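You operate a simulated robot arm through the tools that you are given. There is no shell and no other tool. Be economical: measure what you need, move in short steps, check, and stop when the job is done.

The job below is to be done with a simulated robot arm. You get a single attempt, and the scene is never put back.

## Task
Slide the grey tray into the boxing plate and fold both wax flaps up.
Fine: the tray goes in to the back wall first; the flaps stand upright.

The check looks at the end state, three seconds after you hand in, the way a careful person would. Anything else that was tipped, shoved, dropped, spilled or broken makes it a failure. Flat cloth is picked up by pressing the open fingertips on it (5 to 10 N) and closing them slowly along it; thin cloth reads only 2 to 8 mm in the jaws.

## Robot
A 7-joint arm with a two-finger parallel gripper, fixed in place. Base frame: the origin is at the foot of the arm, x ahead of it, y to its left, z up; the work surface is at about z = 80. Readings come in cm, degrees, newtons and seconds.
With the tool pointing down near the work surface it reaches from about 10 to 66 cm from the base axis. Its first joint turns from -66.0 to 66.0 degrees. Payload 1.57 kg.
Tool frame: the origin (TCP) lies between the finger pads and is the grasp point; the fingertips stand 3 cm ahead of it; z points along the fingers, y is the line along which they close. Largest opening 8 cm; finger width 1.7, thickness 1.2; the body of the gripper, 4 by 8.2 cm, starts 8 cm behind the TCP.
Orientation is told as [roll, pitch, yaw] about the base's x, y, z axes, in that order, counted from this pose: with the fingers straight down and closing along the base's y, the tool's x points along the base's -x, its y along +y and its z along -z.

## Interface
- The arm moves only by the tool jog_arm. Its argument "motion" is one flat list of numbers, 7 for each row, row after row: the shift along the tool's x, y, z in units of 40 mm (1.0 is 40 mm), then the turn, a rotation vector about the tool's x, y, z in units of 4 degrees (1.0 is 4 degrees), then the gripper command, from -1 (fully open) to 1 (shut), values between in proportion. In form: [x, y, z, ax, ay, az, grip, x, y, z, ax, ay, az, grip, ...]. A call has 1 to 8 rows; each row shifts and turns the commanded pose from where the row before left it, along the tool's axes as they then stand. A call with a number of a shift or a turn outside -1 to 1 is refused whole. Each row takes 0.2 s and may step no farther than 5 cm and 8.6 degrees from the row before; otherwise, or with a gripper value out of range, the whole call is refused. Where a pose cannot be reached the arm comes as near as it can. A force on the tool above 40 N (or 10 N above the force at the start of the call, whichever is more), or a blocked arm, ends the call early, and 0.2 s more pass. The fingers move at their own pace (about 7.2 cm/s each) and stop on an object; they squeeze with about 31 N. The grip force told is the motor's: it shows also when the fingers shut on nothing. Time passes only in rows, and 0.2 s behind the last, so rows that do not move let the fingers close. The reply holds the time, the measured pose of the TCP, the force on the tool along the base axes, the opening and the grip force, in the units named above and with some noise, with the torque about the TCP (base axes, N m) and any sound that the robot's microphone picked up.
- Cameras (640 x 400 px; columns grow to the right, rows downward): "scene" is fixed at [6.76, 46.16, 140.88]; the picture's right is [-0.50, -0.87, 0.00], its down [-0.63, 0.37, -0.68] and it looks along [0.59, -0.34, -0.73] (base axes); focal length 368 px, centre (320, 200). "wrist" rides on the gripper at [7.2, -0.7, -12.2] in the tool frame; the picture's right is [0.09, 1.00, 0.00], its down [-0.84, 0.08, -0.54] and it looks along [-0.54, 0.05, 0.84] (tool axes); focal length 238 px, centre (320, 200). There is no depth. A picture from a camera that has moved, and an enlarged one, comes with that camera's place and axes in the base frame and with its lens.
- snapshot(camera): a new picture of that camera. The clock stands still meanwhile.
- inspect(camera, box): a new picture of the part [left, top, right, bottom] of that camera's present view, enlarged. The clock stands still meanwhile.
- job_done(): hands the job in; it is judged then, once.

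Go step by step. Nothing tells you positions but the pictures and the camera data: compare them with the known pose of the tool, close in by small moves and look again before you grip or let go. The budget is 120 turns and 84 pictures, counting those below and the enlarged ones. Unless the task says otherwise, let go and move clear before handing in, and close with one line.

The tools are called after "Call:" as a command line: name --argument value ..., lists and objects as JSON in quotes. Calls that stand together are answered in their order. jog_arm: Moves the arm, as the interface text tells. Its arguments: {"type":"object","properties":{"motion":{"type":"array","items":{"type":"number"}}},"required":["motion"]} The other tools are called the same way: snapshot (camera) takes a picture; inspect (camera, box) takes an enlarged picture of a part of a camera's view; job_done () hands the job in.

At the start:

```text
time_s: 0.0
eef_pos: [34.41, 14.62, 108.77]
ee_rot: [0.0, 0.0, -0.1]
ft_force: [0.3, -0.1, -0.1]
torque: [-0.01, -0.03, 0.04]
finger_gap: 8.02
grip_force: 0.0
```

scene: 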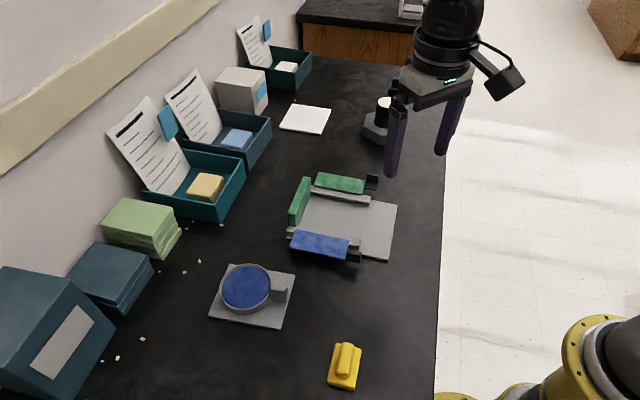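
wrist: 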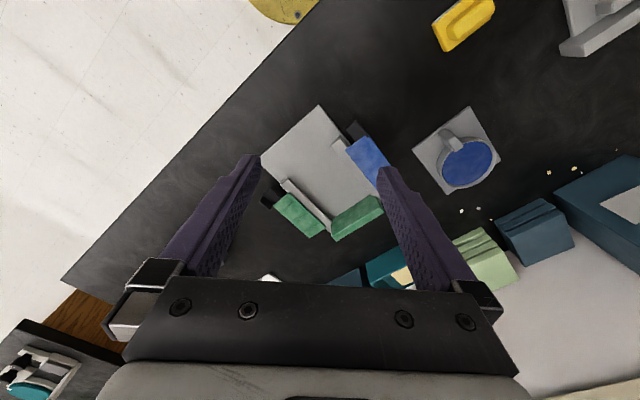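

I see a grey plate with green and blue parts in the middle, a grey tray-like thing with a blue disc, and a yellow block. I'll enlarge the pictures to identify which is which.

Call:
inspect --camera "scene" --box '[270, 150, 430, 280]'

Call:
inspect --camera "scene" --box '[190, 240, 390, 400]'

Call:
inspect --camera "wrist" --box '[240, 80, 440, 260]'

```text
3.08 times, centred on (350, 215) of scene
camera zoom: at [6.76, 46.16, 140.88], right [-0.5, -0.87, 0.0], down [-0.63, 0.37, -0.68], along [0.59, -0.34, -0.73], focal length 1134 px, centre (228, 154)
```

zoom: 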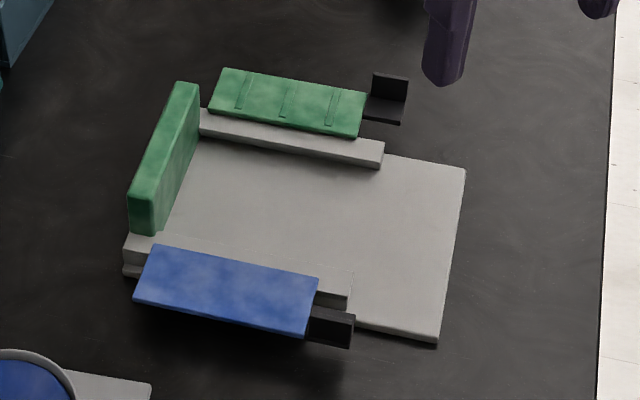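

```text
2.50 times, centred on (290, 320) of scene
camera zoom: at [6.76, 46.16, 140.88], right [-0.5, -0.87, 0.0], down [-0.63, 0.37, -0.68], along [0.59, -0.34, -0.73], focal length 921 px, centre (395, -100)
```

zoom: 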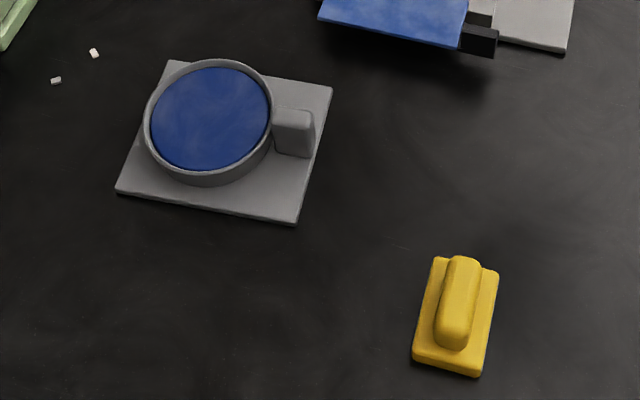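

```text
2.22 times, centred on (340, 170) of wrist
camera zoom: at [27.24, 13.83, 120.96], right [-0.09, 1.0, 0.0], down [0.84, 0.08, 0.54], along [0.54, 0.05, -0.84], focal length 530 px, centre (276, 267)
```

zoom: 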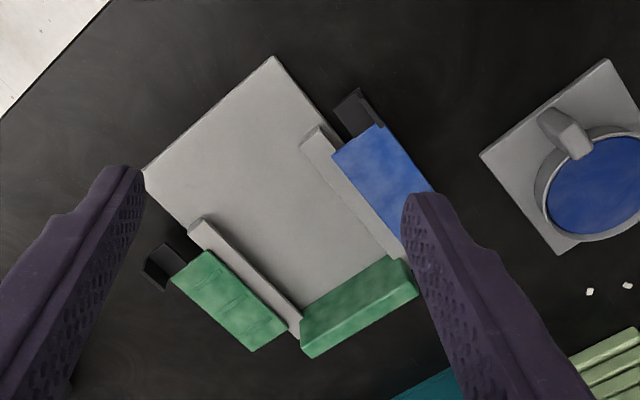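

The grey tray is the square plate with the blue-filled ring and a tab at about (37, 35), yaw about 49°. The boxing plate's channel runs at about 45° towards the green back wall, and its flaps lie outwards. I'll move over the tray and turn to match for a closer look.

Call:
jog_arm --motion '[0, 0.8, 0, 0, 0, 0, -1, 0, 0.8, 0, 0, 0, 0, -1, 0, 0.8, 0, 0, 0, 0, -1, 0, 0.8, 0, 0, 0, 0, -1, 0, 0, 0, 0, 0, -1, -1, 0, 0, 0, 0, 0, -1, -1, 0, 0, 0, 0, 0, -1, -1, 0, 0, 0, 0, 0, -1, -1]'

Call:
jog_arm --motion '[0, 0, 0, 0, 0, -1, -1, 0, 0, 0, 0, 0, -1, -1, 0, 0, 0, 0, 0, -1, -1, 0, 0, 0, 0, 0, -1, -1, 0, 0, 0, 0, 0, -1, -1, 0, 0, 0, 0, 0, -1, -1, 0, 0, 0, 0, 0, -1, -1, 0, 0, 0, 0, 0, -1, -1]'

Call:
snapshot --camera "wrist"

```text
time_s: 1.8
eef_pos: [34.34, 27.34, 108.93]
ee_rot: [0.0, 0.0, 16.1]
ft_force: [-0.1, -0.8, 0.5]
torque: [0.01, -0.02, 0.03]
finger_gap: 7.98
grip_force: 0.1
```

```text
time_s: 3.6
eef_pos: [34.33, 27.35, 108.79]
ee_rot: [0.0, 0.2, 48.2]
ft_force: [0.3, -0.3, 0.1]
torque: [0.0, 0.01, 0.0]
finger_gap: 7.99
grip_force: 0.0
```

```text
78 pictures are left
camera wrist: at [30.14, 21.55, 120.91], right [-0.8, 0.6, 0.0], down [0.5, 0.67, 0.54], along [0.32, 0.43, -0.84], focal length 238 px, centre (320, 200)
```

wrist: 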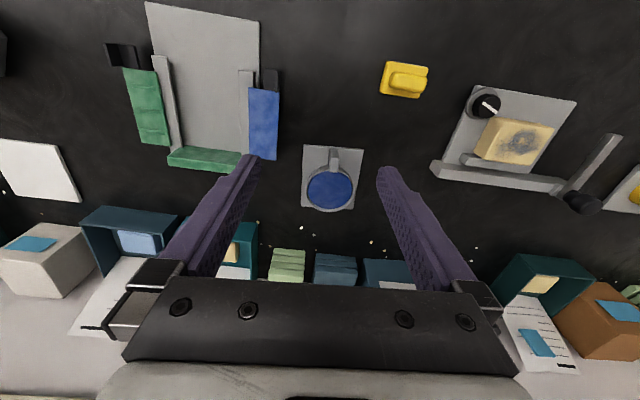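

Now the wrist view looks straight down the tray's axis. I'll enlarge the tray and the plate from here.

Call:
inspect --camera "wrist" --box '[285, 130, 381, 220]'

Call:
inspect --camera "wrist" --box '[100, 0, 290, 180]'

```text
4.44 times, centred on (333, 175) of wrist
camera zoom: at [30.14, 21.55, 120.91], right [-0.8, 0.6, 0.0], down [0.5, 0.67, 0.54], along [0.32, 0.43, -0.84], focal length 1059 px, centre (262, 311)
```

zoom: 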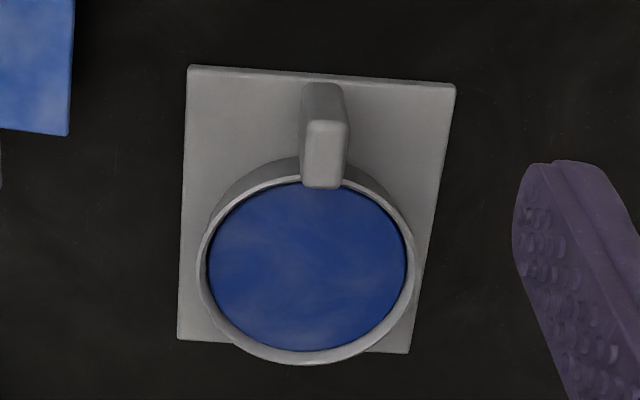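

```text
2.22 times, centred on (195, 90) of wrist
camera zoom: at [30.14, 21.55, 120.91], right [-0.8, 0.6, 0.0], down [0.5, 0.67, 0.54], along [0.32, 0.43, -0.84], focal length 530 px, centre (598, 444)
```

zoom: 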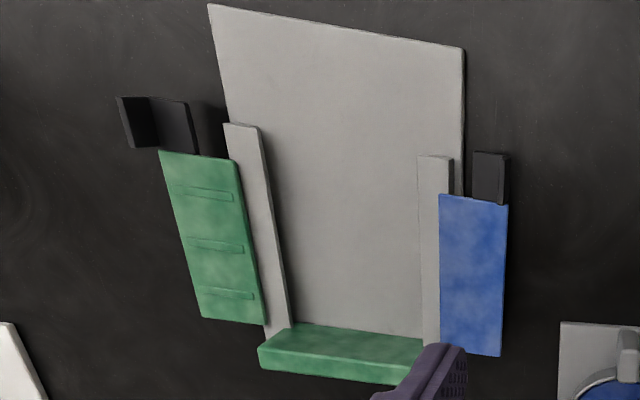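

The tray is about 10.6 x 13 cm, yaw 49°, with its tab centre near (38.2, 36.4), about 1.6 cm wide and 3.5 cm tall. Next I'll look along the channel of the boxing plate from above.

Call:
jog_arm --motion '[0.485, -0.98, 0, 0, 0, 0, -1, 0.485, -0.98, 0, 0, 0, 0, -1, 0.485, -0.98, 0, 0, 0, 0, -1, 0.485, -0.98, 0, 0, 0, 0, -1, 0, 0, 0, 0, 0, 0.93, -1, 0, 0, 0, 0, 0, 0, -1]'

Call:
inspect --camera "wrist" --box '[200, 60, 440, 250]'

```text
time_s: 5.0
eef_pos: [40.8, 11.3, 108.53]
ee_rot: [0.0, 0.0, 44.2]
ft_force: [0.0, -0.3, 0.7]
torque: [0.06, 0.01, 0.0]
finger_gap: 8.0
grip_force: 0.1
```

```text
2.11 times, centred on (320, 155) of wrist
camera zoom: at [36.13, 5.64, 120.71], right [-0.76, 0.65, 0.0], down [0.55, 0.64, 0.54], along [0.35, 0.41, -0.84], focal length 502 px, centre (320, 295)
```

zoom: 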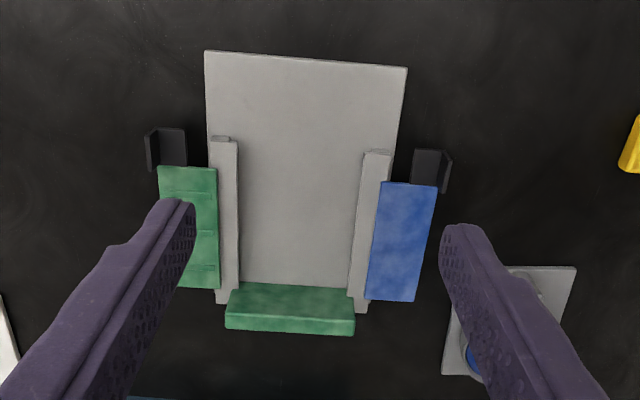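

The gap between the rails measures about 9.6 cm, but the tray base is about 10.6 cm wide, so the rails may overhang. I need a closer look at the rail ends.

Call:
inspect --camera "wrist" --box '[255, 110, 375, 185]'

Call:
inspect --camera "scene" --box '[280, 170, 380, 270]'

```text
5.33 times, centred on (315, 148) of wrist
camera zoom: at [36.13, 5.64, 120.71], right [-0.76, 0.65, 0.0], down [0.55, 0.64, 0.54], along [0.35, 0.41, -0.84], focal length 1271 px, centre (347, 480)
```

zoom: 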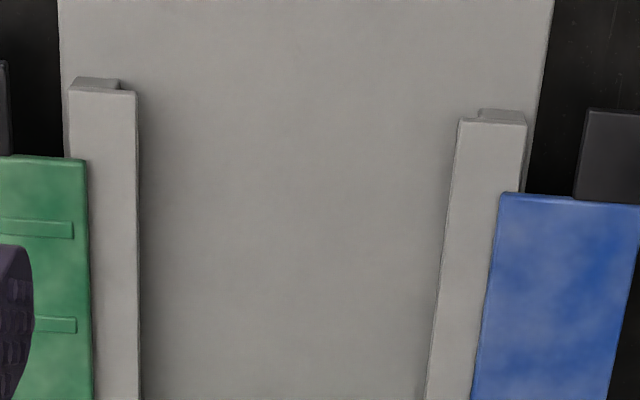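

```text
4.00 times, centred on (330, 220) of scene
camera zoom: at [6.76, 46.16, 140.88], right [-0.5, -0.87, 0.0], down [-0.63, 0.37, -0.68], along [0.59, -0.34, -0.73], focal length 1474 px, centre (280, 120)
```

zoom: 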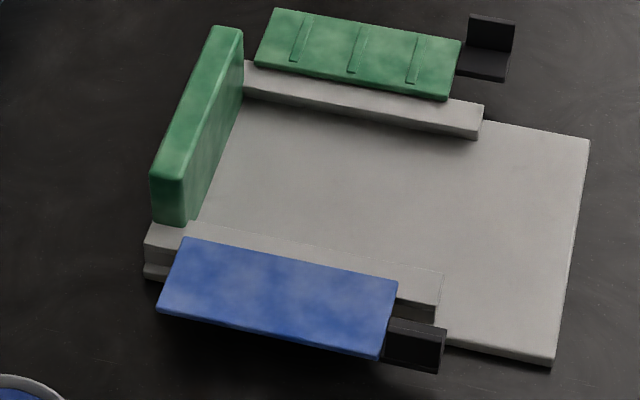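

The rails are L-shaped with an inward lip, so the tray base (10.6 cm) must slide under the lips. The channel centreline passes through about (44.6, 13.4) at a heading of about 45°. Now I'll go above the tray's tab.

Call:
jog_arm --motion '[-0.56, 0.707, 0, 0, 0, 0, -1, -0.56, 0.707, 0, 0, 0, 0, -1, -0.56, 0.707, 0, 0, 0, 0, -1, -0.56, 0.707, 0.3, 0, 0, 0, -1, -0.56, 0.707, 0.6, 0, 0, 0, -1, -0.56, 0.707, 0.6, 0, 0, 0, -1, -0.55, 0.707, 0.6, 0, 0, -0.25, -1, 0, 0, 0.6, 0, 0, -1, -1]'

Call:
snapshot --camera "wrist"

```text
time_s: 6.8
eef_pos: [38.01, 36.19, 97.82]
ee_rot: [0.0, 0.0, 49.3]
ft_force: [0.1, 0.3, -0.1]
torque: [0.0, 0.04, 0.01]
finger_gap: 7.99
grip_force: 0.1
```

```text
72 pictures are left
camera wrist: at [33.96, 30.27, 110.06], right [-0.82, 0.58, 0.0], down [0.49, 0.68, 0.54], along [0.31, 0.44, -0.84], focal length 238 px, centre (320, 200)
```

wrist: 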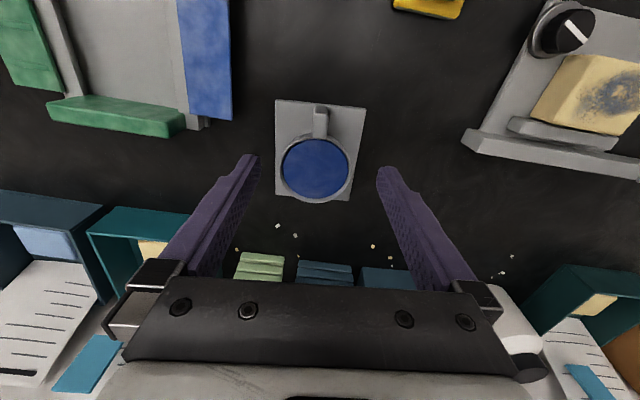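

The tab is ahead of the fingers near the image centre line. I'll zoom in to refine its place.

Call:
inspect --camera "wrist" --box '[265, 90, 375, 210]'

```text
3.33 times, centred on (320, 150) of wrist
camera zoom: at [33.96, 30.27, 110.06], right [-0.82, 0.58, 0.0], down [0.49, 0.68, 0.54], along [0.31, 0.44, -0.84], focal length 794 px, centre (320, 367)
```

zoom: 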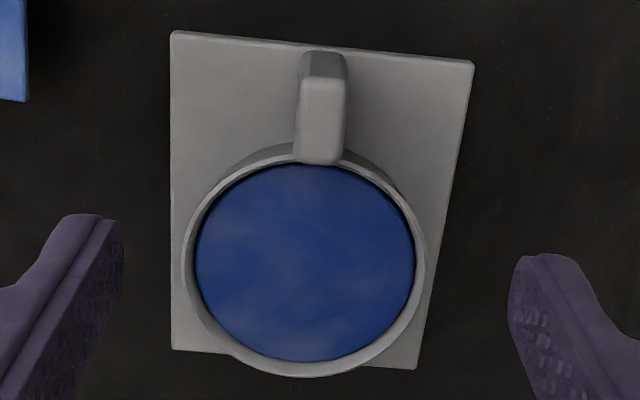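

The tab sits directly under the tool, with the tray yaw at 48.7°. I'll descend with open fingers around the tab to just above the tray base.

Call:
jog_arm --motion '[0, -0.025, 0.66, 0, 0, 0.15, -1, 0, 0, 0.66, 0, 0, 0, -1, 0, 0, 0.66, 0, 0, 0, -1, 0, 0, 0.66, 0, 0, 0, -1, 0, 0, 0.5, 0, 0, 0, -1, 0, 0, 0.1, 0, 0, 0, -1]'

Call:
snapshot --camera "wrist"

Call:
inspect --camera "scene" --box '[200, 240, 320, 340]'

```text
time_s: 8.2
eef_pos: [38.31, 36.13, 84.94]
ee_rot: [0.1, 0.0, 48.7]
ft_force: [0.9, -0.5, -1.1]
torque: [0.0, 0.01, 0.01]
finger_gap: 8.01
grip_force: 0.0
```

```text
70 pictures are left
camera wrist: at [34.12, 30.17, 97.07], right [-0.81, 0.59, 0.0], down [0.49, 0.68, 0.54], along [0.32, 0.44, -0.84], focal length 238 px, centre (320, 200)
```

wrist: 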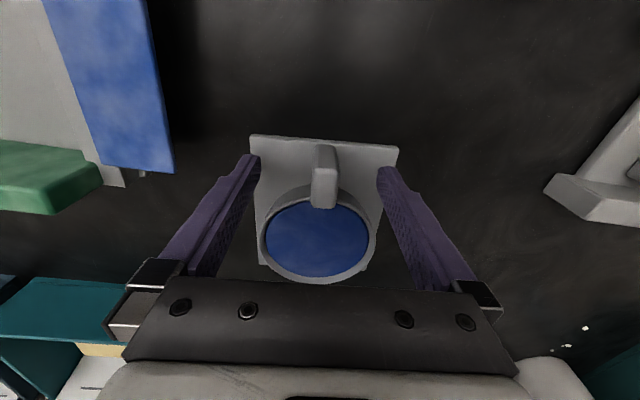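

```text
4.00 times, centred on (260, 290) of scene
camera zoom: at [6.76, 46.16, 140.88], right [-0.5, -0.87, 0.0], down [-0.63, 0.37, -0.68], along [0.59, -0.34, -0.73], focal length 1474 px, centre (560, -160)
```

zoom: 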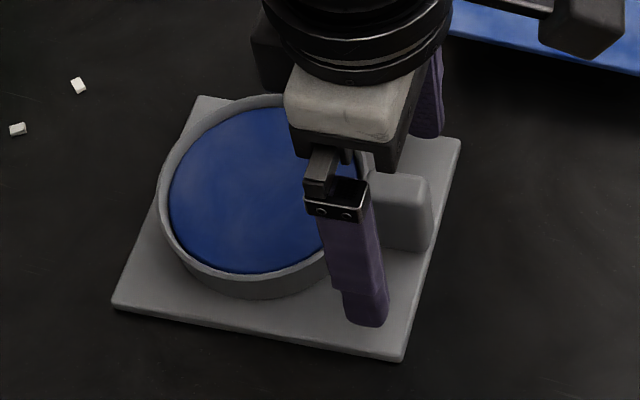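

The fingers straddle the tab. I'll trim the position slightly, lower a bit, and close.

Call:
jog_arm --motion '[0.05, 0.04, 0.1, 0, 0, 0, -1, 0, 0, 0.06, 0, 0, 0, -1, 0, 0, 0, 0, 0, 0, 1, 0, 0, 0, 0, 0, 0, 1, 0, 0, 0, 0, 0, 0, 1]'

Call:
inspect --camera "scene" --box '[200, 240, 320, 340]'

```text
time_s: 9.4
eef_pos: [37.9, 36.02, 84.37]
ee_rot: [0.0, 0.1, 48.6]
ft_force: [0.4, -0.2, 0.6]
torque: [0.05, -0.03, 0.03]
finger_gap: 1.59
grip_force: 29.1
```

```text
4.00 times, centred on (260, 290) of scene
camera zoom: at [6.75, 46.16, 140.88], right [-0.5, -0.87, 0.0], down [-0.63, 0.37, -0.68], along [0.59, -0.34, -0.73], focal length 1474 px, centre (560, -160)
```

zoom: 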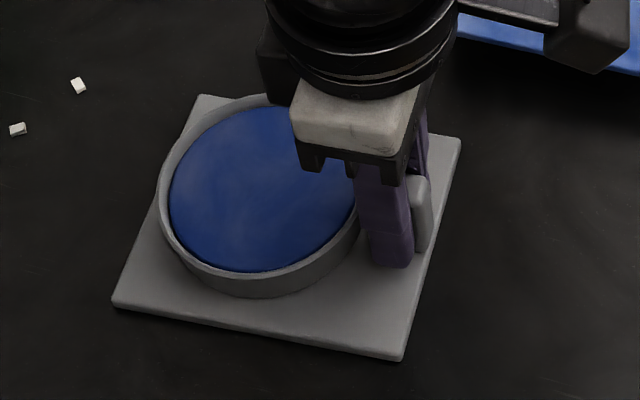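

The tab is gripped (1.59 cm gap). I'll lift slowly and check the weight and the tilt.

Call:
jog_arm --motion '[0, 0, -0.1, 0, 0, 0, 1, 0, 0, -0.15, 0, 0, 0, 1, 0, 0, -0.2, 0, 0, 0, 1, 0, 0, -0.2, 0, 0, 0, 1, 0, 0, -0.15, 0, 0, 0, 1, 0, 0, 0, 0, 0, 0, 1]'

Call:
inspect --camera "scene" --box '[200, 240, 320, 340]'

Call:
snapshot --camera "wrist"

```text
time_s: 10.8
eef_pos: [37.88, 36.01, 87.52]
ee_rot: [0.0, 0.0, 48.8]
ft_force: [1.4, -0.5, -1.3]
torque: [-0.08, 0.04, 0.0]
finger_gap: 1.58
grip_force: 30.5
```

```text
4.00 times, centred on (260, 290) of scene
camera zoom: at [6.76, 46.16, 140.88], right [-0.5, -0.87, 0.0], down [-0.63, 0.37, -0.68], along [0.59, -0.34, -0.73], focal length 1474 px, centre (560, -160)
```

zoom: 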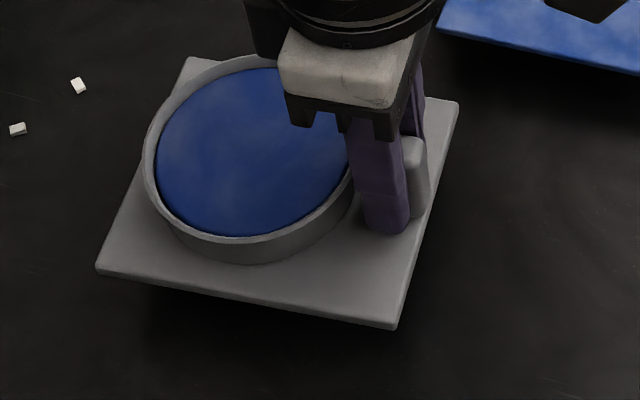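

```text
66 pictures are left
camera wrist: at [33.72, 30.14, 99.77], right [-0.81, 0.59, 0.0], down [0.49, 0.68, 0.54], along [0.32, 0.44, -0.84], focal length 238 px, centre (320, 200)
```

wrist: 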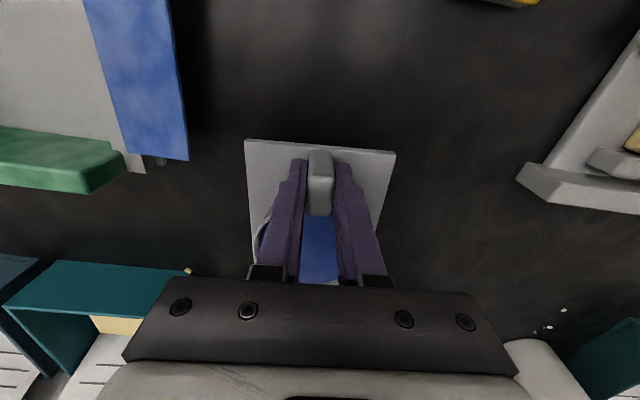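

The tray is light and level. I'll raise it, align it to 45°, and carry it towards the front of the boxing plate.

Call:
jog_arm --motion '[0, 0, -0.6, 0, 0, 0, 1, 0, 0, -0.8, 0, 0, 0, 1, 0, 0, -0.7, 0, 0, 0.45, 1, 0.3, -0.25, 0, 0, 0, 0.45, 1, 0.5, -0.43, 0, 0, 0, 0, 1, 0.5, -0.43, 0, 0, 0, 0, 1, 0.5, -0.43, 0, 0, 0, 0, 1, 0.5, -0.43, 0, 0, 0, 0, 1]'

Call:
jog_arm --motion '[0.5, -0.43, 0, 0, 0, 0, 1, 0.5, -0.43, 0, 0, 0, 0, 1, 0.5, -0.43, 0, 0, 0, 0, 1, 0.5, -0.43, 0, 0, 0, 0, 1, 0.5, -0.43, 0, 0, 0, 0, 1, 0.5, -0.43, 0, 0, 0, 0, 1, 0.4, -0.3, 0, 0, 0, 0, 1, 0.2, -0.1, 0, 0, 0, 0, 1]'

Call:
snapshot --camera "wrist"

Call:
snapshot --camera "scene"

```text
time_s: 12.6
eef_pos: [37.2, 23.82, 95.99]
ee_rot: [0.0, 0.0, 45.1]
ft_force: [0.3, -0.4, -2.2]
torque: [-0.1, 0.07, 0.03]
finger_gap: 1.55
grip_force: 31.0
```

```text
time_s: 14.4
eef_pos: [35.4, 5.19, 96.07]
ee_rot: [0.0, -0.1, 45.0]
ft_force: [0.4, 0.0, -0.8]
torque: [-0.08, 0.08, 0.03]
finger_gap: 1.54
grip_force: 31.0
```

```text
65 pictures are left
camera wrist: at [30.83, -0.46, 108.19], right [-0.77, 0.64, 0.0], down [0.54, 0.65, 0.54], along [0.35, 0.42, -0.84], focal length 238 px, centre (320, 200)
```

wrist: 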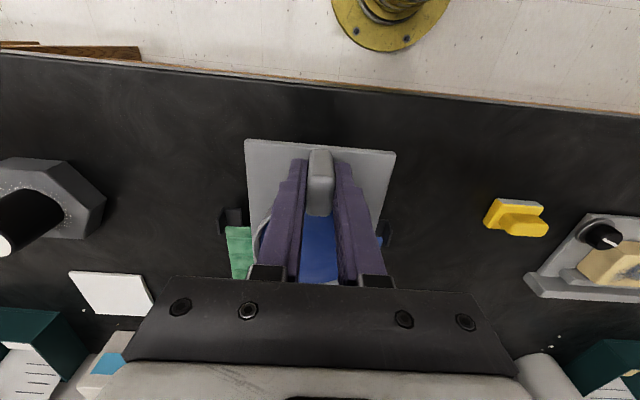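

```text
64 pictures are left
```

scene: 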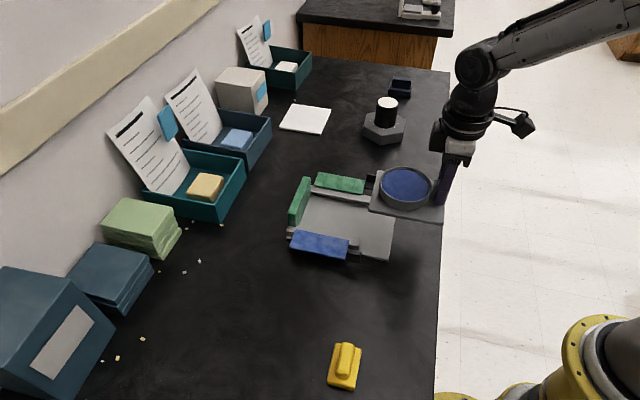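

The tray is in front of the plate. I'll shift it slightly onto the centreline, lower it to about 1 cm above the plate, and look.

Call:
jog_arm --motion '[0.25, -0.18, 0, 0, 0, 0, 1, 0, 0, 0.6, 0, 0, 0, 1, 0, 0, 0.6, 0, 0, 0, 1, 0, 0, 0.6, 0, 0, 0, 1, 0, 0, 0.5, 0, 0, 0, 1, 0, 0, 0, 0, 0, 0, 1]'

Call:
inspect --camera "scene" --box '[320, 160, 460, 280]'

Call:
snapshot --camera "wrist"

```text
time_s: 15.8
eef_pos: [35.21, 3.95, 86.84]
ee_rot: [0.0, 0.0, 45.1]
ft_force: [1.0, 0.1, -1.6]
torque: [-0.06, 0.07, 0.02]
finger_gap: 1.55
grip_force: 31.0
```

```text
3.33 times, centred on (390, 220) of scene
camera zoom: at [6.76, 46.16, 140.88], right [-0.5, -0.87, 0.0], down [-0.63, 0.37, -0.68], along [0.59, -0.34, -0.73], focal length 1228 px, centre (87, 133)
```

zoom: 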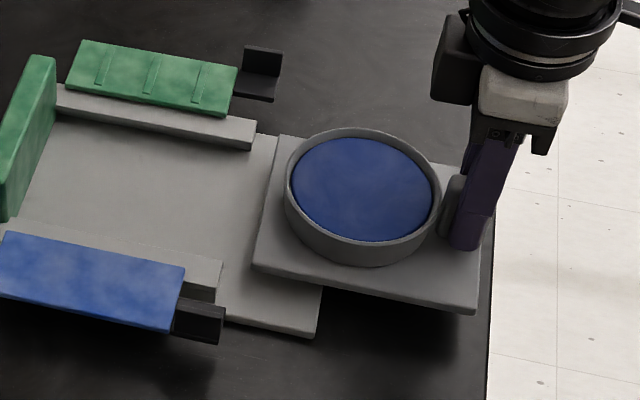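

```text
62 pictures are left
camera wrist: at [30.68, -1.66, 99.03], right [-0.77, 0.64, 0.0], down [0.54, 0.65, 0.54], along [0.35, 0.42, -0.84], focal length 238 px, centre (320, 200)
```

wrist: 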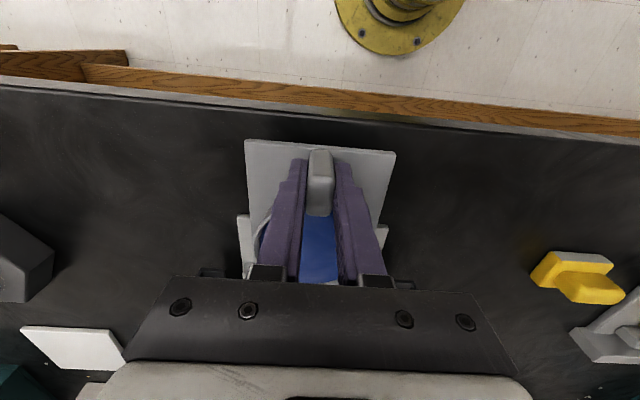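

By both views the tray is centred on the rails to about 1 mm and the yaw agrees. I'll lower it onto the plate front in small steps, watching the force.

Call:
jog_arm --motion '[0, 0, 0.15, 0, 0, 0, 1, 0, 0, 0.15, 0, 0, 0, 1, 0, 0, 0.05, 0, 0, 0, 1, 0, 0, 0, 0, 0, 0, 1]'

Call:
inspect --camera "scene" --box '[320, 180, 440, 270]'

```text
time_s: 16.8
eef_pos: [35.26, 3.84, 85.53]
ee_rot: [0.0, 0.0, 45.1]
ft_force: [-0.5, -0.1, -2.1]
torque: [-0.04, 0.08, 0.01]
finger_gap: 1.57
grip_force: 31.1
```

```text
4.44 times, centred on (380, 225) of scene
camera zoom: at [6.76, 46.16, 140.88], right [-0.5, -0.87, 0.0], down [-0.63, 0.37, -0.68], along [0.59, -0.34, -0.73], focal length 1637 px, centre (53, 89)
```

zoom: 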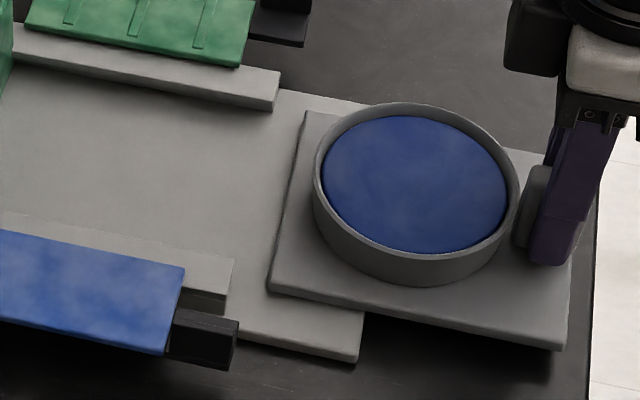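

Call:
jog_arm --motion '[0, 0, 0.04, 0, 0, 0, 1, 0, 0, 0.03, 0, 0, 0, 1, 0, 0, 0, 0, 0, 0, 1]'

Call:
jog_arm --motion '[0, 0, 0.03, 0, 0, 0, 1, 0, 0, 0, 0, 0, 0, 1]'

Call:
inspect --camera "scene" --box '[320, 180, 440, 270]'

```text
time_s: 17.6
eef_pos: [35.22, 4.11, 85.23]
ee_rot: [-0.1, -0.1, 45.0]
ft_force: [-0.2, -2.8, 7.1]
torque: [0.41, -0.21, -0.05]
finger_gap: 1.56
grip_force: 31.4
```

```text
time_s: 18.2
eef_pos: [35.22, 4.0, 85.13]
ee_rot: [0.0, -0.1, 45.1]
ft_force: [-4.3, -3.8, 15.2]
torque: [0.63, -0.5, 0.06]
finger_gap: 1.55
grip_force: 31.4
```

```text
4.44 times, centred on (380, 225) of scene
camera zoom: at [6.73, 46.15, 140.89], right [-0.5, -0.87, 0.0], down [-0.63, 0.37, -0.68], along [0.59, -0.34, -0.73], focal length 1637 px, centre (53, 89)
```

zoom: 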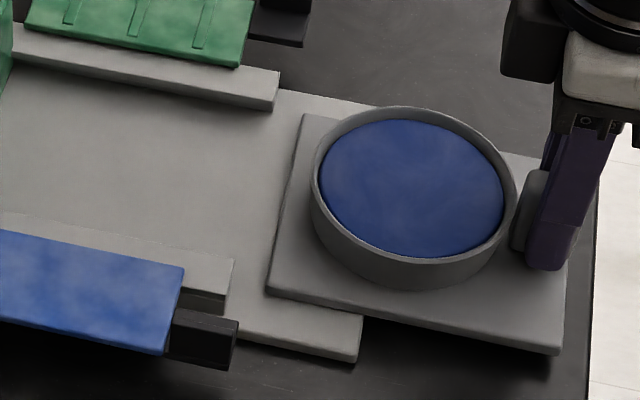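

Contact comes at about z = 85.25. I'll ease off the load and slide forward to just before the rails.

Call:
jog_arm --motion '[0, 0, -0.04, 0, 0, 0, 1, -0.15, 0, 0, 0, 0, 0, 1, -0.15, 0, 0, 0, 0, 0, 1, 0, 0, 0, 0, 0, 0, 1]'

Call:
inspect --camera "scene" --box '[340, 180, 420, 250]'

Call:
snapshot --camera "wrist"

```text
time_s: 19.2
eef_pos: [36.05, 4.9, 85.12]
ee_rot: [0.0, 0.1, 45.1]
ft_force: [-0.6, -0.1, 1.4]
torque: [-0.02, -0.06, 0.01]
finger_gap: 1.56
grip_force: 31.0
```

```text
5.71 times, centred on (380, 215) of scene
camera zoom: at [6.75, 46.16, 140.88], right [-0.5, -0.87, 0.0], down [-0.63, 0.37, -0.68], along [0.59, -0.34, -0.73], focal length 2105 px, centre (-23, 114)
```

zoom: 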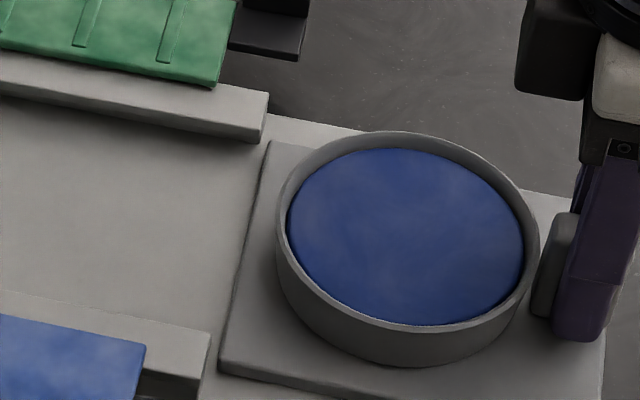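

```text
58 pictures are left
camera wrist: at [31.48, -0.71, 97.32], right [-0.77, 0.64, 0.0], down [0.54, 0.65, 0.54], along [0.34, 0.42, -0.84], focal length 238 px, centre (320, 200)
```

wrist: 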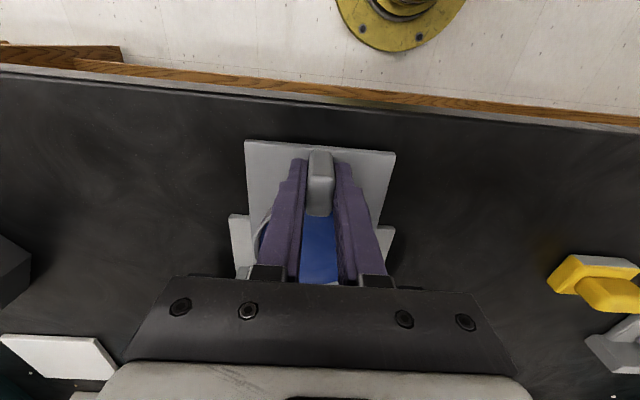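

The lateral alignment checks out in both views. I'll push in gently, watching the forces.

Call:
jog_arm --motion '[-0.1, 0, 0, 0, 0, 0, 1, -0.1, 0, 0, 0, 0, 0, 1, -0.1, 0, 0, 0, 0, 0, 1, 0, 0, 0, 0, 0, 0, 1]'

Call:
inspect --camera "scene" --box '[330, 180, 410, 250]'

```text
time_s: 20.2
eef_pos: [36.92, 5.94, 85.26]
ee_rot: [0.1, 0.0, 45.0]
ft_force: [-1.6, -2.6, 4.9]
torque: [0.11, -0.05, 0.0]
finger_gap: 1.55
grip_force: 30.8
```

```text
5.71 times, centred on (370, 215) of scene
camera zoom: at [6.75, 46.15, 140.89], right [-0.5, -0.87, 0.0], down [-0.63, 0.37, -0.68], along [0.59, -0.34, -0.73], focal length 2105 px, centre (34, 114)
```

zoom: 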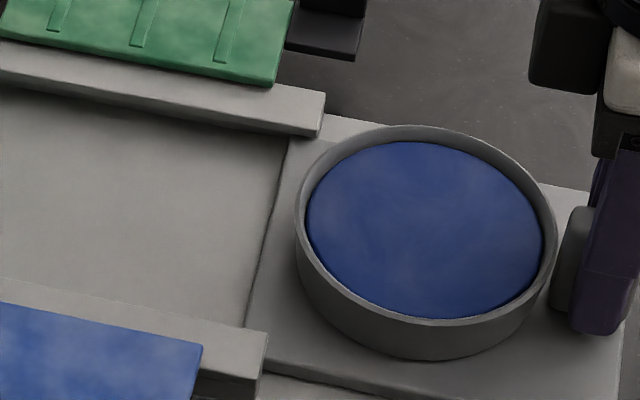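

The back edge has entered under both lips with small forces. I'll continue sliding.

Call:
jog_arm --motion '[-0.15, 0, 0, 0, 0, 0, 1, -0.15, 0, 0, 0, 0, 0, 1, -0.15, 0, 0, 0, 0, 0, 1, -0.15, 0, 0, 0, 0, 0, 1, 0, 0, 0, 0, 0, 0, 1]'

Call:
inspect --camera "scene" --box '[280, 160, 420, 270]'

```text
time_s: 21.4
eef_pos: [38.58, 7.58, 85.13]
ee_rot: [0.0, 0.0, 45.1]
ft_force: [-4.9, -4.9, 13.9]
torque: [0.07, 0.04, 0.0]
finger_gap: 1.58
grip_force: 31.2
```

```text
3.64 times, centred on (350, 215) of scene
camera zoom: at [6.73, 46.15, 140.89], right [-0.5, -0.87, 0.0], down [-0.63, 0.37, -0.68], along [0.59, -0.34, -0.73], focal length 1340 px, centre (211, 146)
```

zoom: 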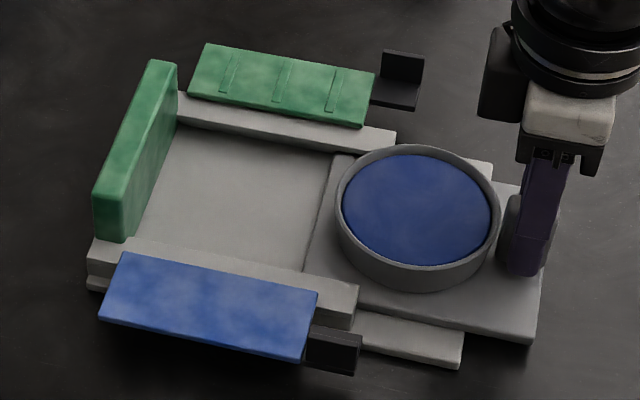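

Sliding well, but the downward load has grown to about 14 N. I'll ease up slightly and keep going.

Call:
jog_arm --motion '[0, 0, -0.025, 0, 0, 0, 1, -0.15, 0, 0, 0, 0, 0, 1, -0.15, 0, 0, 0, 0, 0, 1, -0.15, 0, 0, 0, 0, 0, 1, -0.15, 0, 0, 0, 0, 0, 1, -0.15, 0, 0, 0, 0, 0, 1, -0.15, 0, 0, 0, 0, 0, 1, 0, 0, 0, 0, 0, 0, 1]'

Call:
inspect --camera "scene" --box '[280, 160, 420, 270]'

```text
time_s: 23.2
eef_pos: [41.24, 10.05, 85.24]
ee_rot: [0.0, -0.1, 45.1]
ft_force: [-0.8, -0.1, -1.1]
torque: [-0.09, 0.09, -0.01]
finger_gap: 1.56
grip_force: 31.2
```

```text
3.64 times, centred on (350, 215) of scene
camera zoom: at [6.76, 46.16, 140.88], right [-0.5, -0.87, 0.0], down [-0.63, 0.37, -0.68], along [0.59, -0.34, -0.73], focal length 1340 px, centre (211, 146)
```

zoom: 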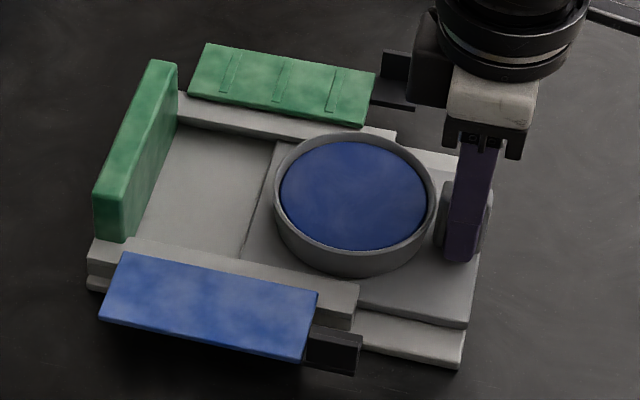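

Call:
jog_arm --motion '[-0.15, 0, 0, 0, 0, 0, 1, -0.15, 0, 0, 0, 0, 0, 1, -0.15, 0, 0, 0, 0, 0, 1, -0.15, 0, 0, 0, 0, 0, 1, -0.15, 0, 0, 0, 0, 0, 1, -0.15, 0, 0, 0, 0, 0, 1, -0.15, 0, 0, 0, 0, 0, 1, 0, 0, 0, 0, 0, 0, 1]'

Call:
inspect --camera "scene" --box '[280, 160, 420, 270]'

```text
time_s: 25.0
eef_pos: [44.22, 13.09, 85.26]
ee_rot: [0.0, 0.0, 45.2]
ft_force: [-0.2, -0.2, -1.3]
torque: [-0.08, 0.07, 0.01]
finger_gap: 1.59
grip_force: 31.0
```

```text
3.64 times, centred on (350, 215) of scene
camera zoom: at [6.76, 46.16, 140.88], right [-0.5, -0.87, 0.0], down [-0.63, 0.37, -0.68], along [0.59, -0.34, -0.73], focal length 1340 px, centre (211, 146)
```

zoom: 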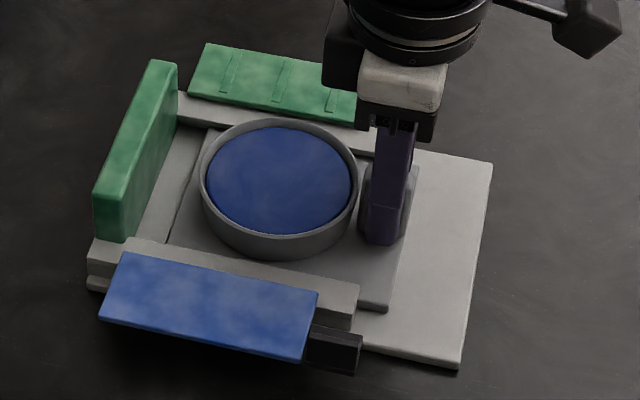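

About 2 cm remain to the back wall. I'll creep in.

Call:
jog_arm --motion '[-0.09, 0, 0, 0, 0, 0, 1, -0.09, 0, 0, 0, 0, 0, 1, -0.09, 0, 0, 0, 0, 0, 1, -0.06, 0, 0, 0, 0, 0, 1, -0.05, 0, 0, 0, 0, 0, 1, 0, 0, 0, 0, 0, 0, 1]'

Call:
inspect --camera "scene" --box '[290, 180, 390, 260]'

```text
time_s: 26.4
eef_pos: [45.06, 14.16, 85.24]
ee_rot: [0.0, 0.0, 45.2]
ft_force: [-0.9, -1.5, 3.7]
torque: [-0.12, 0.2, 0.01]
finger_gap: 1.56
grip_force: 30.6
```

```text
5.00 times, centred on (340, 220) of scene
camera zoom: at [6.75, 46.16, 140.89], right [-0.5, -0.87, 0.0], down [-0.63, 0.37, -0.68], along [0.59, -0.34, -0.73], focal length 1842 px, centre (220, 100)
```

zoom: 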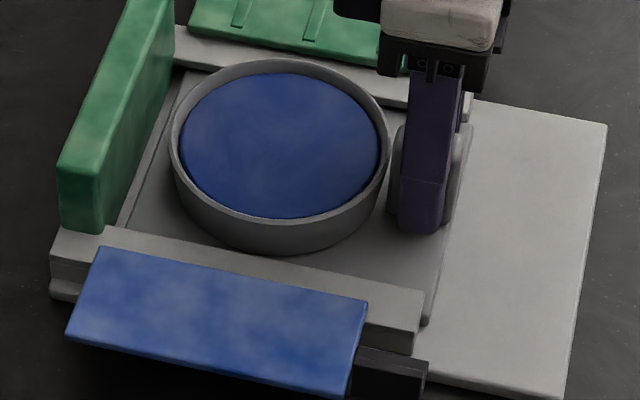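

About half a centimetre is left, so I'll creep to contact.

Call:
jog_arm --motion '[-0.05, 0, 0, 0, 0, 0, 1, -0.05, 0, 0, 0, 0, 0, 1, 0, 0, 0, 0, 0, 0, 1]'

Call:
jog_arm --motion '[-0.04, 0, 0, 0, 0, 0, 1, 0, 0, 0, 0, 0, 0, 1]'

Call:
inspect --camera "scene" --box '[290, 180, 390, 260]'

```text
time_s: 27.2
eef_pos: [45.43, 14.56, 85.2]
ee_rot: [0.0, 0.0, 45.1]
ft_force: [1.2, -0.8, -1.7]
torque: [-0.08, 0.04, -0.01]
finger_gap: 1.58
grip_force: 31.1
```

```text
time_s: 27.8
eef_pos: [45.55, 14.58, 85.08]
ee_rot: [0.0, 0.1, 45.0]
ft_force: [-0.7, -1.4, -1.9]
torque: [-0.09, 0.09, -0.03]
finger_gap: 1.57
grip_force: 30.6
```

```text
5.00 times, centred on (340, 220) of scene
camera zoom: at [6.75, 46.16, 140.89], right [-0.5, -0.87, 0.0], down [-0.63, 0.37, -0.68], along [0.59, -0.34, -0.73], focal length 1842 px, centre (220, 100)
```

zoom: 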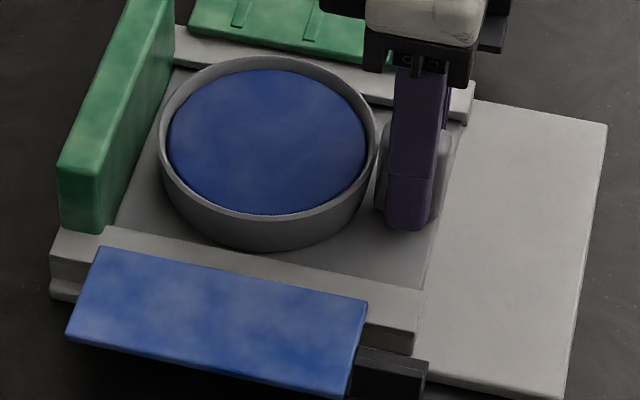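

Call:
jog_arm --motion '[-0.04, 0, 0, 0, 0, 0, 1, 0, 0, 0, 0, 0, 0, 1]'

Call:
jog_arm --motion '[-0.04, 0, 0, 0, 0, 0, 1, 0, 0, 0, 0, 0, 0, 1]'

```text
time_s: 28.4
eef_pos: [45.56, 14.61, 85.18]
ee_rot: [0.0, 0.1, 45.1]
ft_force: [-9.4, -10.9, 4.7]
torque: [-0.36, 0.14, -0.05]
finger_gap: 1.56
grip_force: 31.1
```

```text
time_s: 29.0
eef_pos: [45.59, 14.72, 85.25]
ee_rot: [0.1, 0.4, 44.9]
ft_force: [-13.0, -25.3, 5.0]
torque: [-0.41, 0.06, -0.1]
finger_gap: 1.61
grip_force: 31.4
```

The tray has hit the back wall firmly (about 28 N). I'll relieve the push, open the fingers partway, and rise.

Call:
jog_arm --motion '[0.06, 0, 0, 0, 0, 0, 1, 0, 0, 0, 0, 0, 0, 1, 0, 0, 0, 0, 0, 0, 0.2, 0, 0, 0, 0, 0, 0, 0.2, 0, 0, -0.3, 0, 0, 0, 0.2, 0, 0, -0.6, 0, 0, 0, 0.2, 0, 0, -0.8, 0, 0, 0, 0.2, 0, 0, -0.8, 0, 0, 0, 0.2]'

Call:
inspect --camera "scene" --box '[280, 160, 400, 270]'

Call:
snapshot --camera "wrist"

```text
time_s: 30.8
eef_pos: [45.86, 14.83, 95.38]
ee_rot: [0.0, 0.0, 45.2]
ft_force: [0.1, 0.6, -0.1]
torque: [0.02, 0.01, 0.01]
finger_gap: 3.22
grip_force: 0.0
```

```text
3.64 times, centred on (340, 215) of scene
camera zoom: at [6.75, 46.16, 140.88], right [-0.5, -0.87, 0.0], down [-0.63, 0.37, -0.68], along [0.59, -0.34, -0.73], focal length 1340 px, centre (247, 146)
```

zoom: 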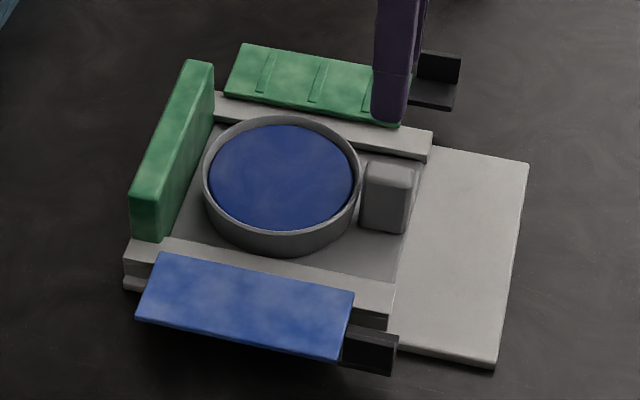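

```text
50 pictures are left
camera wrist: at [41.23, 9.14, 107.53], right [-0.77, 0.64, 0.0], down [0.54, 0.65, 0.54], along [0.35, 0.42, -0.84], focal length 238 px, centre (320, 200)
```

wrist: 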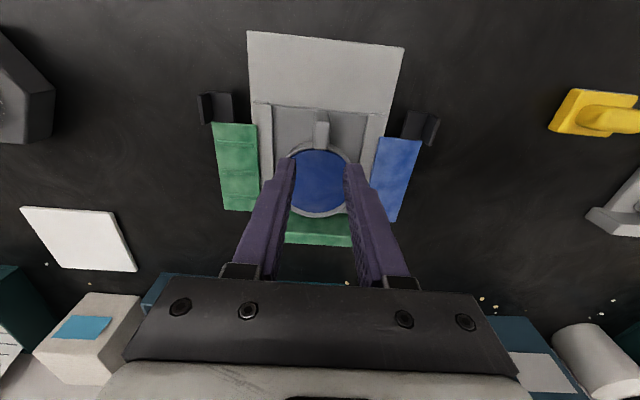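

The tray is seated and freed. The blue flap's black handle has an upright fin on its outer side, about 10.9 cm off the centreline at u ≈ 41 to 43. I can push that fin inwards with the closed fingers to swing the flap up, so I'll position outboard of it.

Call:
jog_arm --motion '[0.08, 0.65, 0, 0, 0, 0, 1, 0.08, 0.65, 0, 0, 0, 0, 1, 0.08, 0.65, 0, 0, 0, 0, 1, 0.08, 0.65, 0, 0, 0, 0, 1, 0, 0.68, 0, 0, 0, 0, 1, 0, 0, 0.7, 0, 0, 0, 1, 0, 0, 0.7, 0, 0, 0, 1, 0, 0, 0.2, 0, 0, 0, 1]'

Call:
inspect --camera "scene" --box '[290, 190, 410, 280]'

Call:
inspect --camera "wrist" --box '[170, 60, 370, 240]'

```text
time_s: 32.6
eef_pos: [35.35, 22.94, 88.69]
ee_rot: [0.0, 0.0, 45.1]
ft_force: [0.5, -0.2, -0.9]
torque: [-0.02, -0.03, 0.04]
finger_gap: 0.0
grip_force: 21.3
```

```text
4.44 times, centred on (350, 235) of scene
camera zoom: at [6.75, 46.16, 140.88], right [-0.5, -0.87, 0.0], down [-0.63, 0.37, -0.68], along [0.59, -0.34, -0.73], focal length 1637 px, centre (187, 44)
```

zoom: 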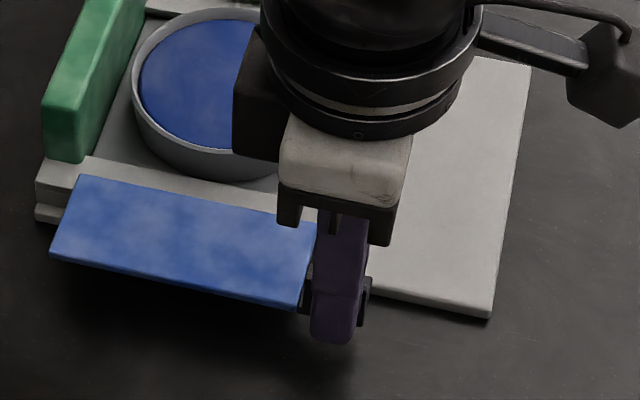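

```text
2.22 times, centred on (270, 150) of wrist
camera zoom: at [30.83, 17.2, 100.87], right [-0.77, 0.64, 0.0], down [0.54, 0.65, 0.54], along [0.35, 0.42, -0.84], focal length 530 px, centre (431, 311)
```

zoom: 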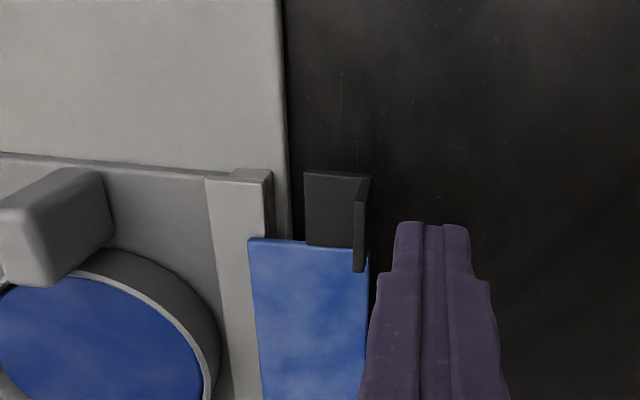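

The closed fingers stand about 1 cm outboard of the fin. I'll lower the tips to z ≈ 83 and begin pushing inwards in small steps.

Call:
jog_arm --motion '[0, 0, 0.35, 0, 0, 0, 1, 0, 0, 0.33, 0, 0, 0, 1, 0, -0.1, 0, 0, 0, 0, 1, 0, -0.1, 0, 0, 0, 0, 1, 0, -0.1, 0, 0, 0, 0, 1, 0, 0, 0, 0, 0, 0, 1]'

Call:
inspect --camera "wrist" --box '[200, 60, 400, 240]'

Call:
inspect --camera "scene" --box '[290, 190, 410, 280]'

```text
time_s: 34.0
eef_pos: [36.33, 22.15, 85.96]
ee_rot: [0.1, -0.1, 45.1]
ft_force: [-8.1, 10.0, 1.1]
torque: [0.25, 0.21, 0.0]
finger_gap: 0.02
grip_force: 21.7
```

```text
2.22 times, centred on (300, 150) of wrist
camera zoom: at [31.76, 16.55, 98.12], right [-0.77, 0.64, 0.0], down [0.54, 0.65, 0.54], along [0.35, 0.42, -0.84], focal length 530 px, centre (364, 311)
```

zoom: 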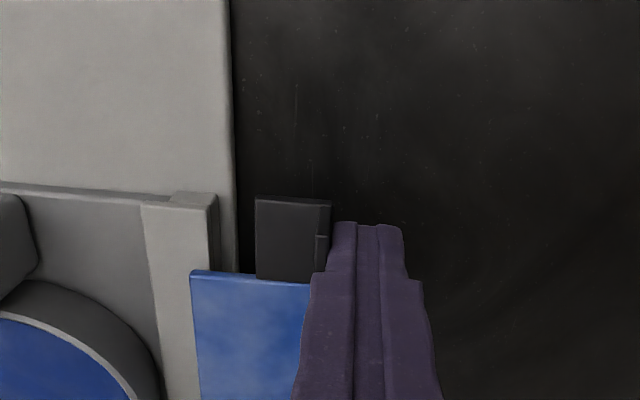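

```text
4.44 times, centred on (350, 235) of scene
camera zoom: at [6.73, 46.19, 140.88], right [-0.5, -0.87, 0.0], down [-0.63, 0.37, -0.68], along [0.59, -0.34, -0.73], focal length 1637 px, centre (187, 44)
```

zoom: 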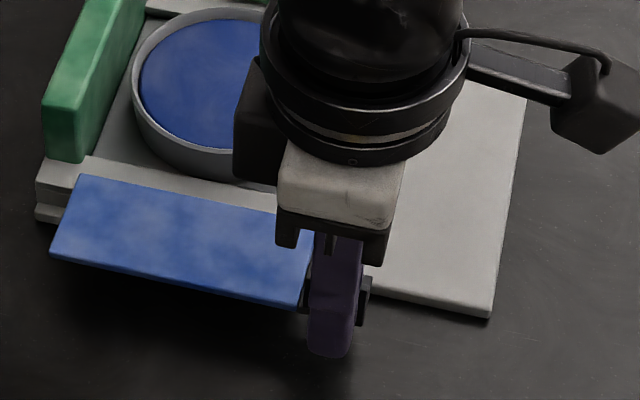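

The contact reads 13 N but the flap hasn't moved, so the hinge is stiff. Instead I'll pinch the fin and swing it on an arc about the hinge. First I'll back off, rise, and move over the fin with a part-open gripper.

Call:
jog_arm --motion '[0, 0.15, 0, 0, 0, 0, 1, 0, 0, -0.4, 0, 0, 0, 1, 0, 0, -0.4, 0, 0, 0, 0.3, 0, -0.45, 0, 0, 0, 0, 0.3, 0, 0, 0, 0, 0, 0, 0.3]'

Call:
inspect --camera "wrist" --box '[220, 60, 420, 240]'

Call:
inspect --camera "scene" --box '[290, 190, 410, 280]'

```text
time_s: 35.1
eef_pos: [36.63, 21.54, 89.81]
ee_rot: [0.4, 0.0, 44.9]
ft_force: [-20.3, 6.8, 22.6]
torque: [-0.11, 0.39, -0.14]
finger_gap: 1.14
grip_force: 0.0
stopped in row 5: the force on the tool passed its limit at 42 N (the readings are from after the stop); the commanded pose is now the measured one
```

```text
2.22 times, centred on (320, 150) of wrist
camera zoom: at [32.18, 15.9, 101.97], right [-0.77, 0.64, 0.01], down [0.54, 0.64, 0.54], along [0.34, 0.42, -0.84], focal length 530 px, centre (320, 311)
```

zoom: 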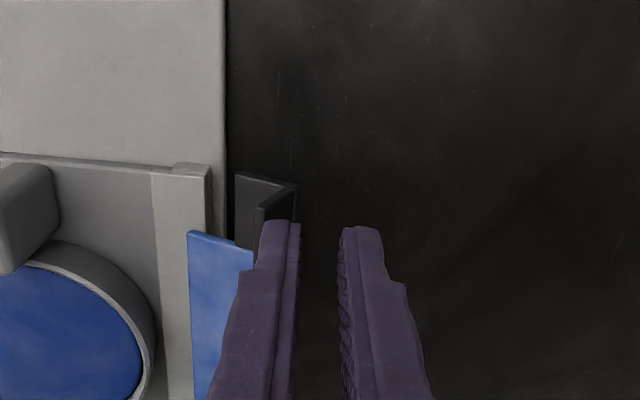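

```text
4.44 times, centred on (350, 235) of scene
camera zoom: at [6.67, 46.16, 140.89], right [-0.5, -0.87, 0.0], down [-0.63, 0.37, -0.68], along [0.59, -0.34, -0.73], focal length 1637 px, centre (187, 44)
```

zoom: 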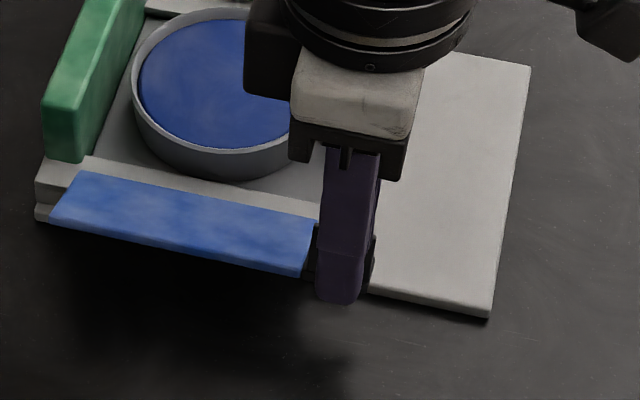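

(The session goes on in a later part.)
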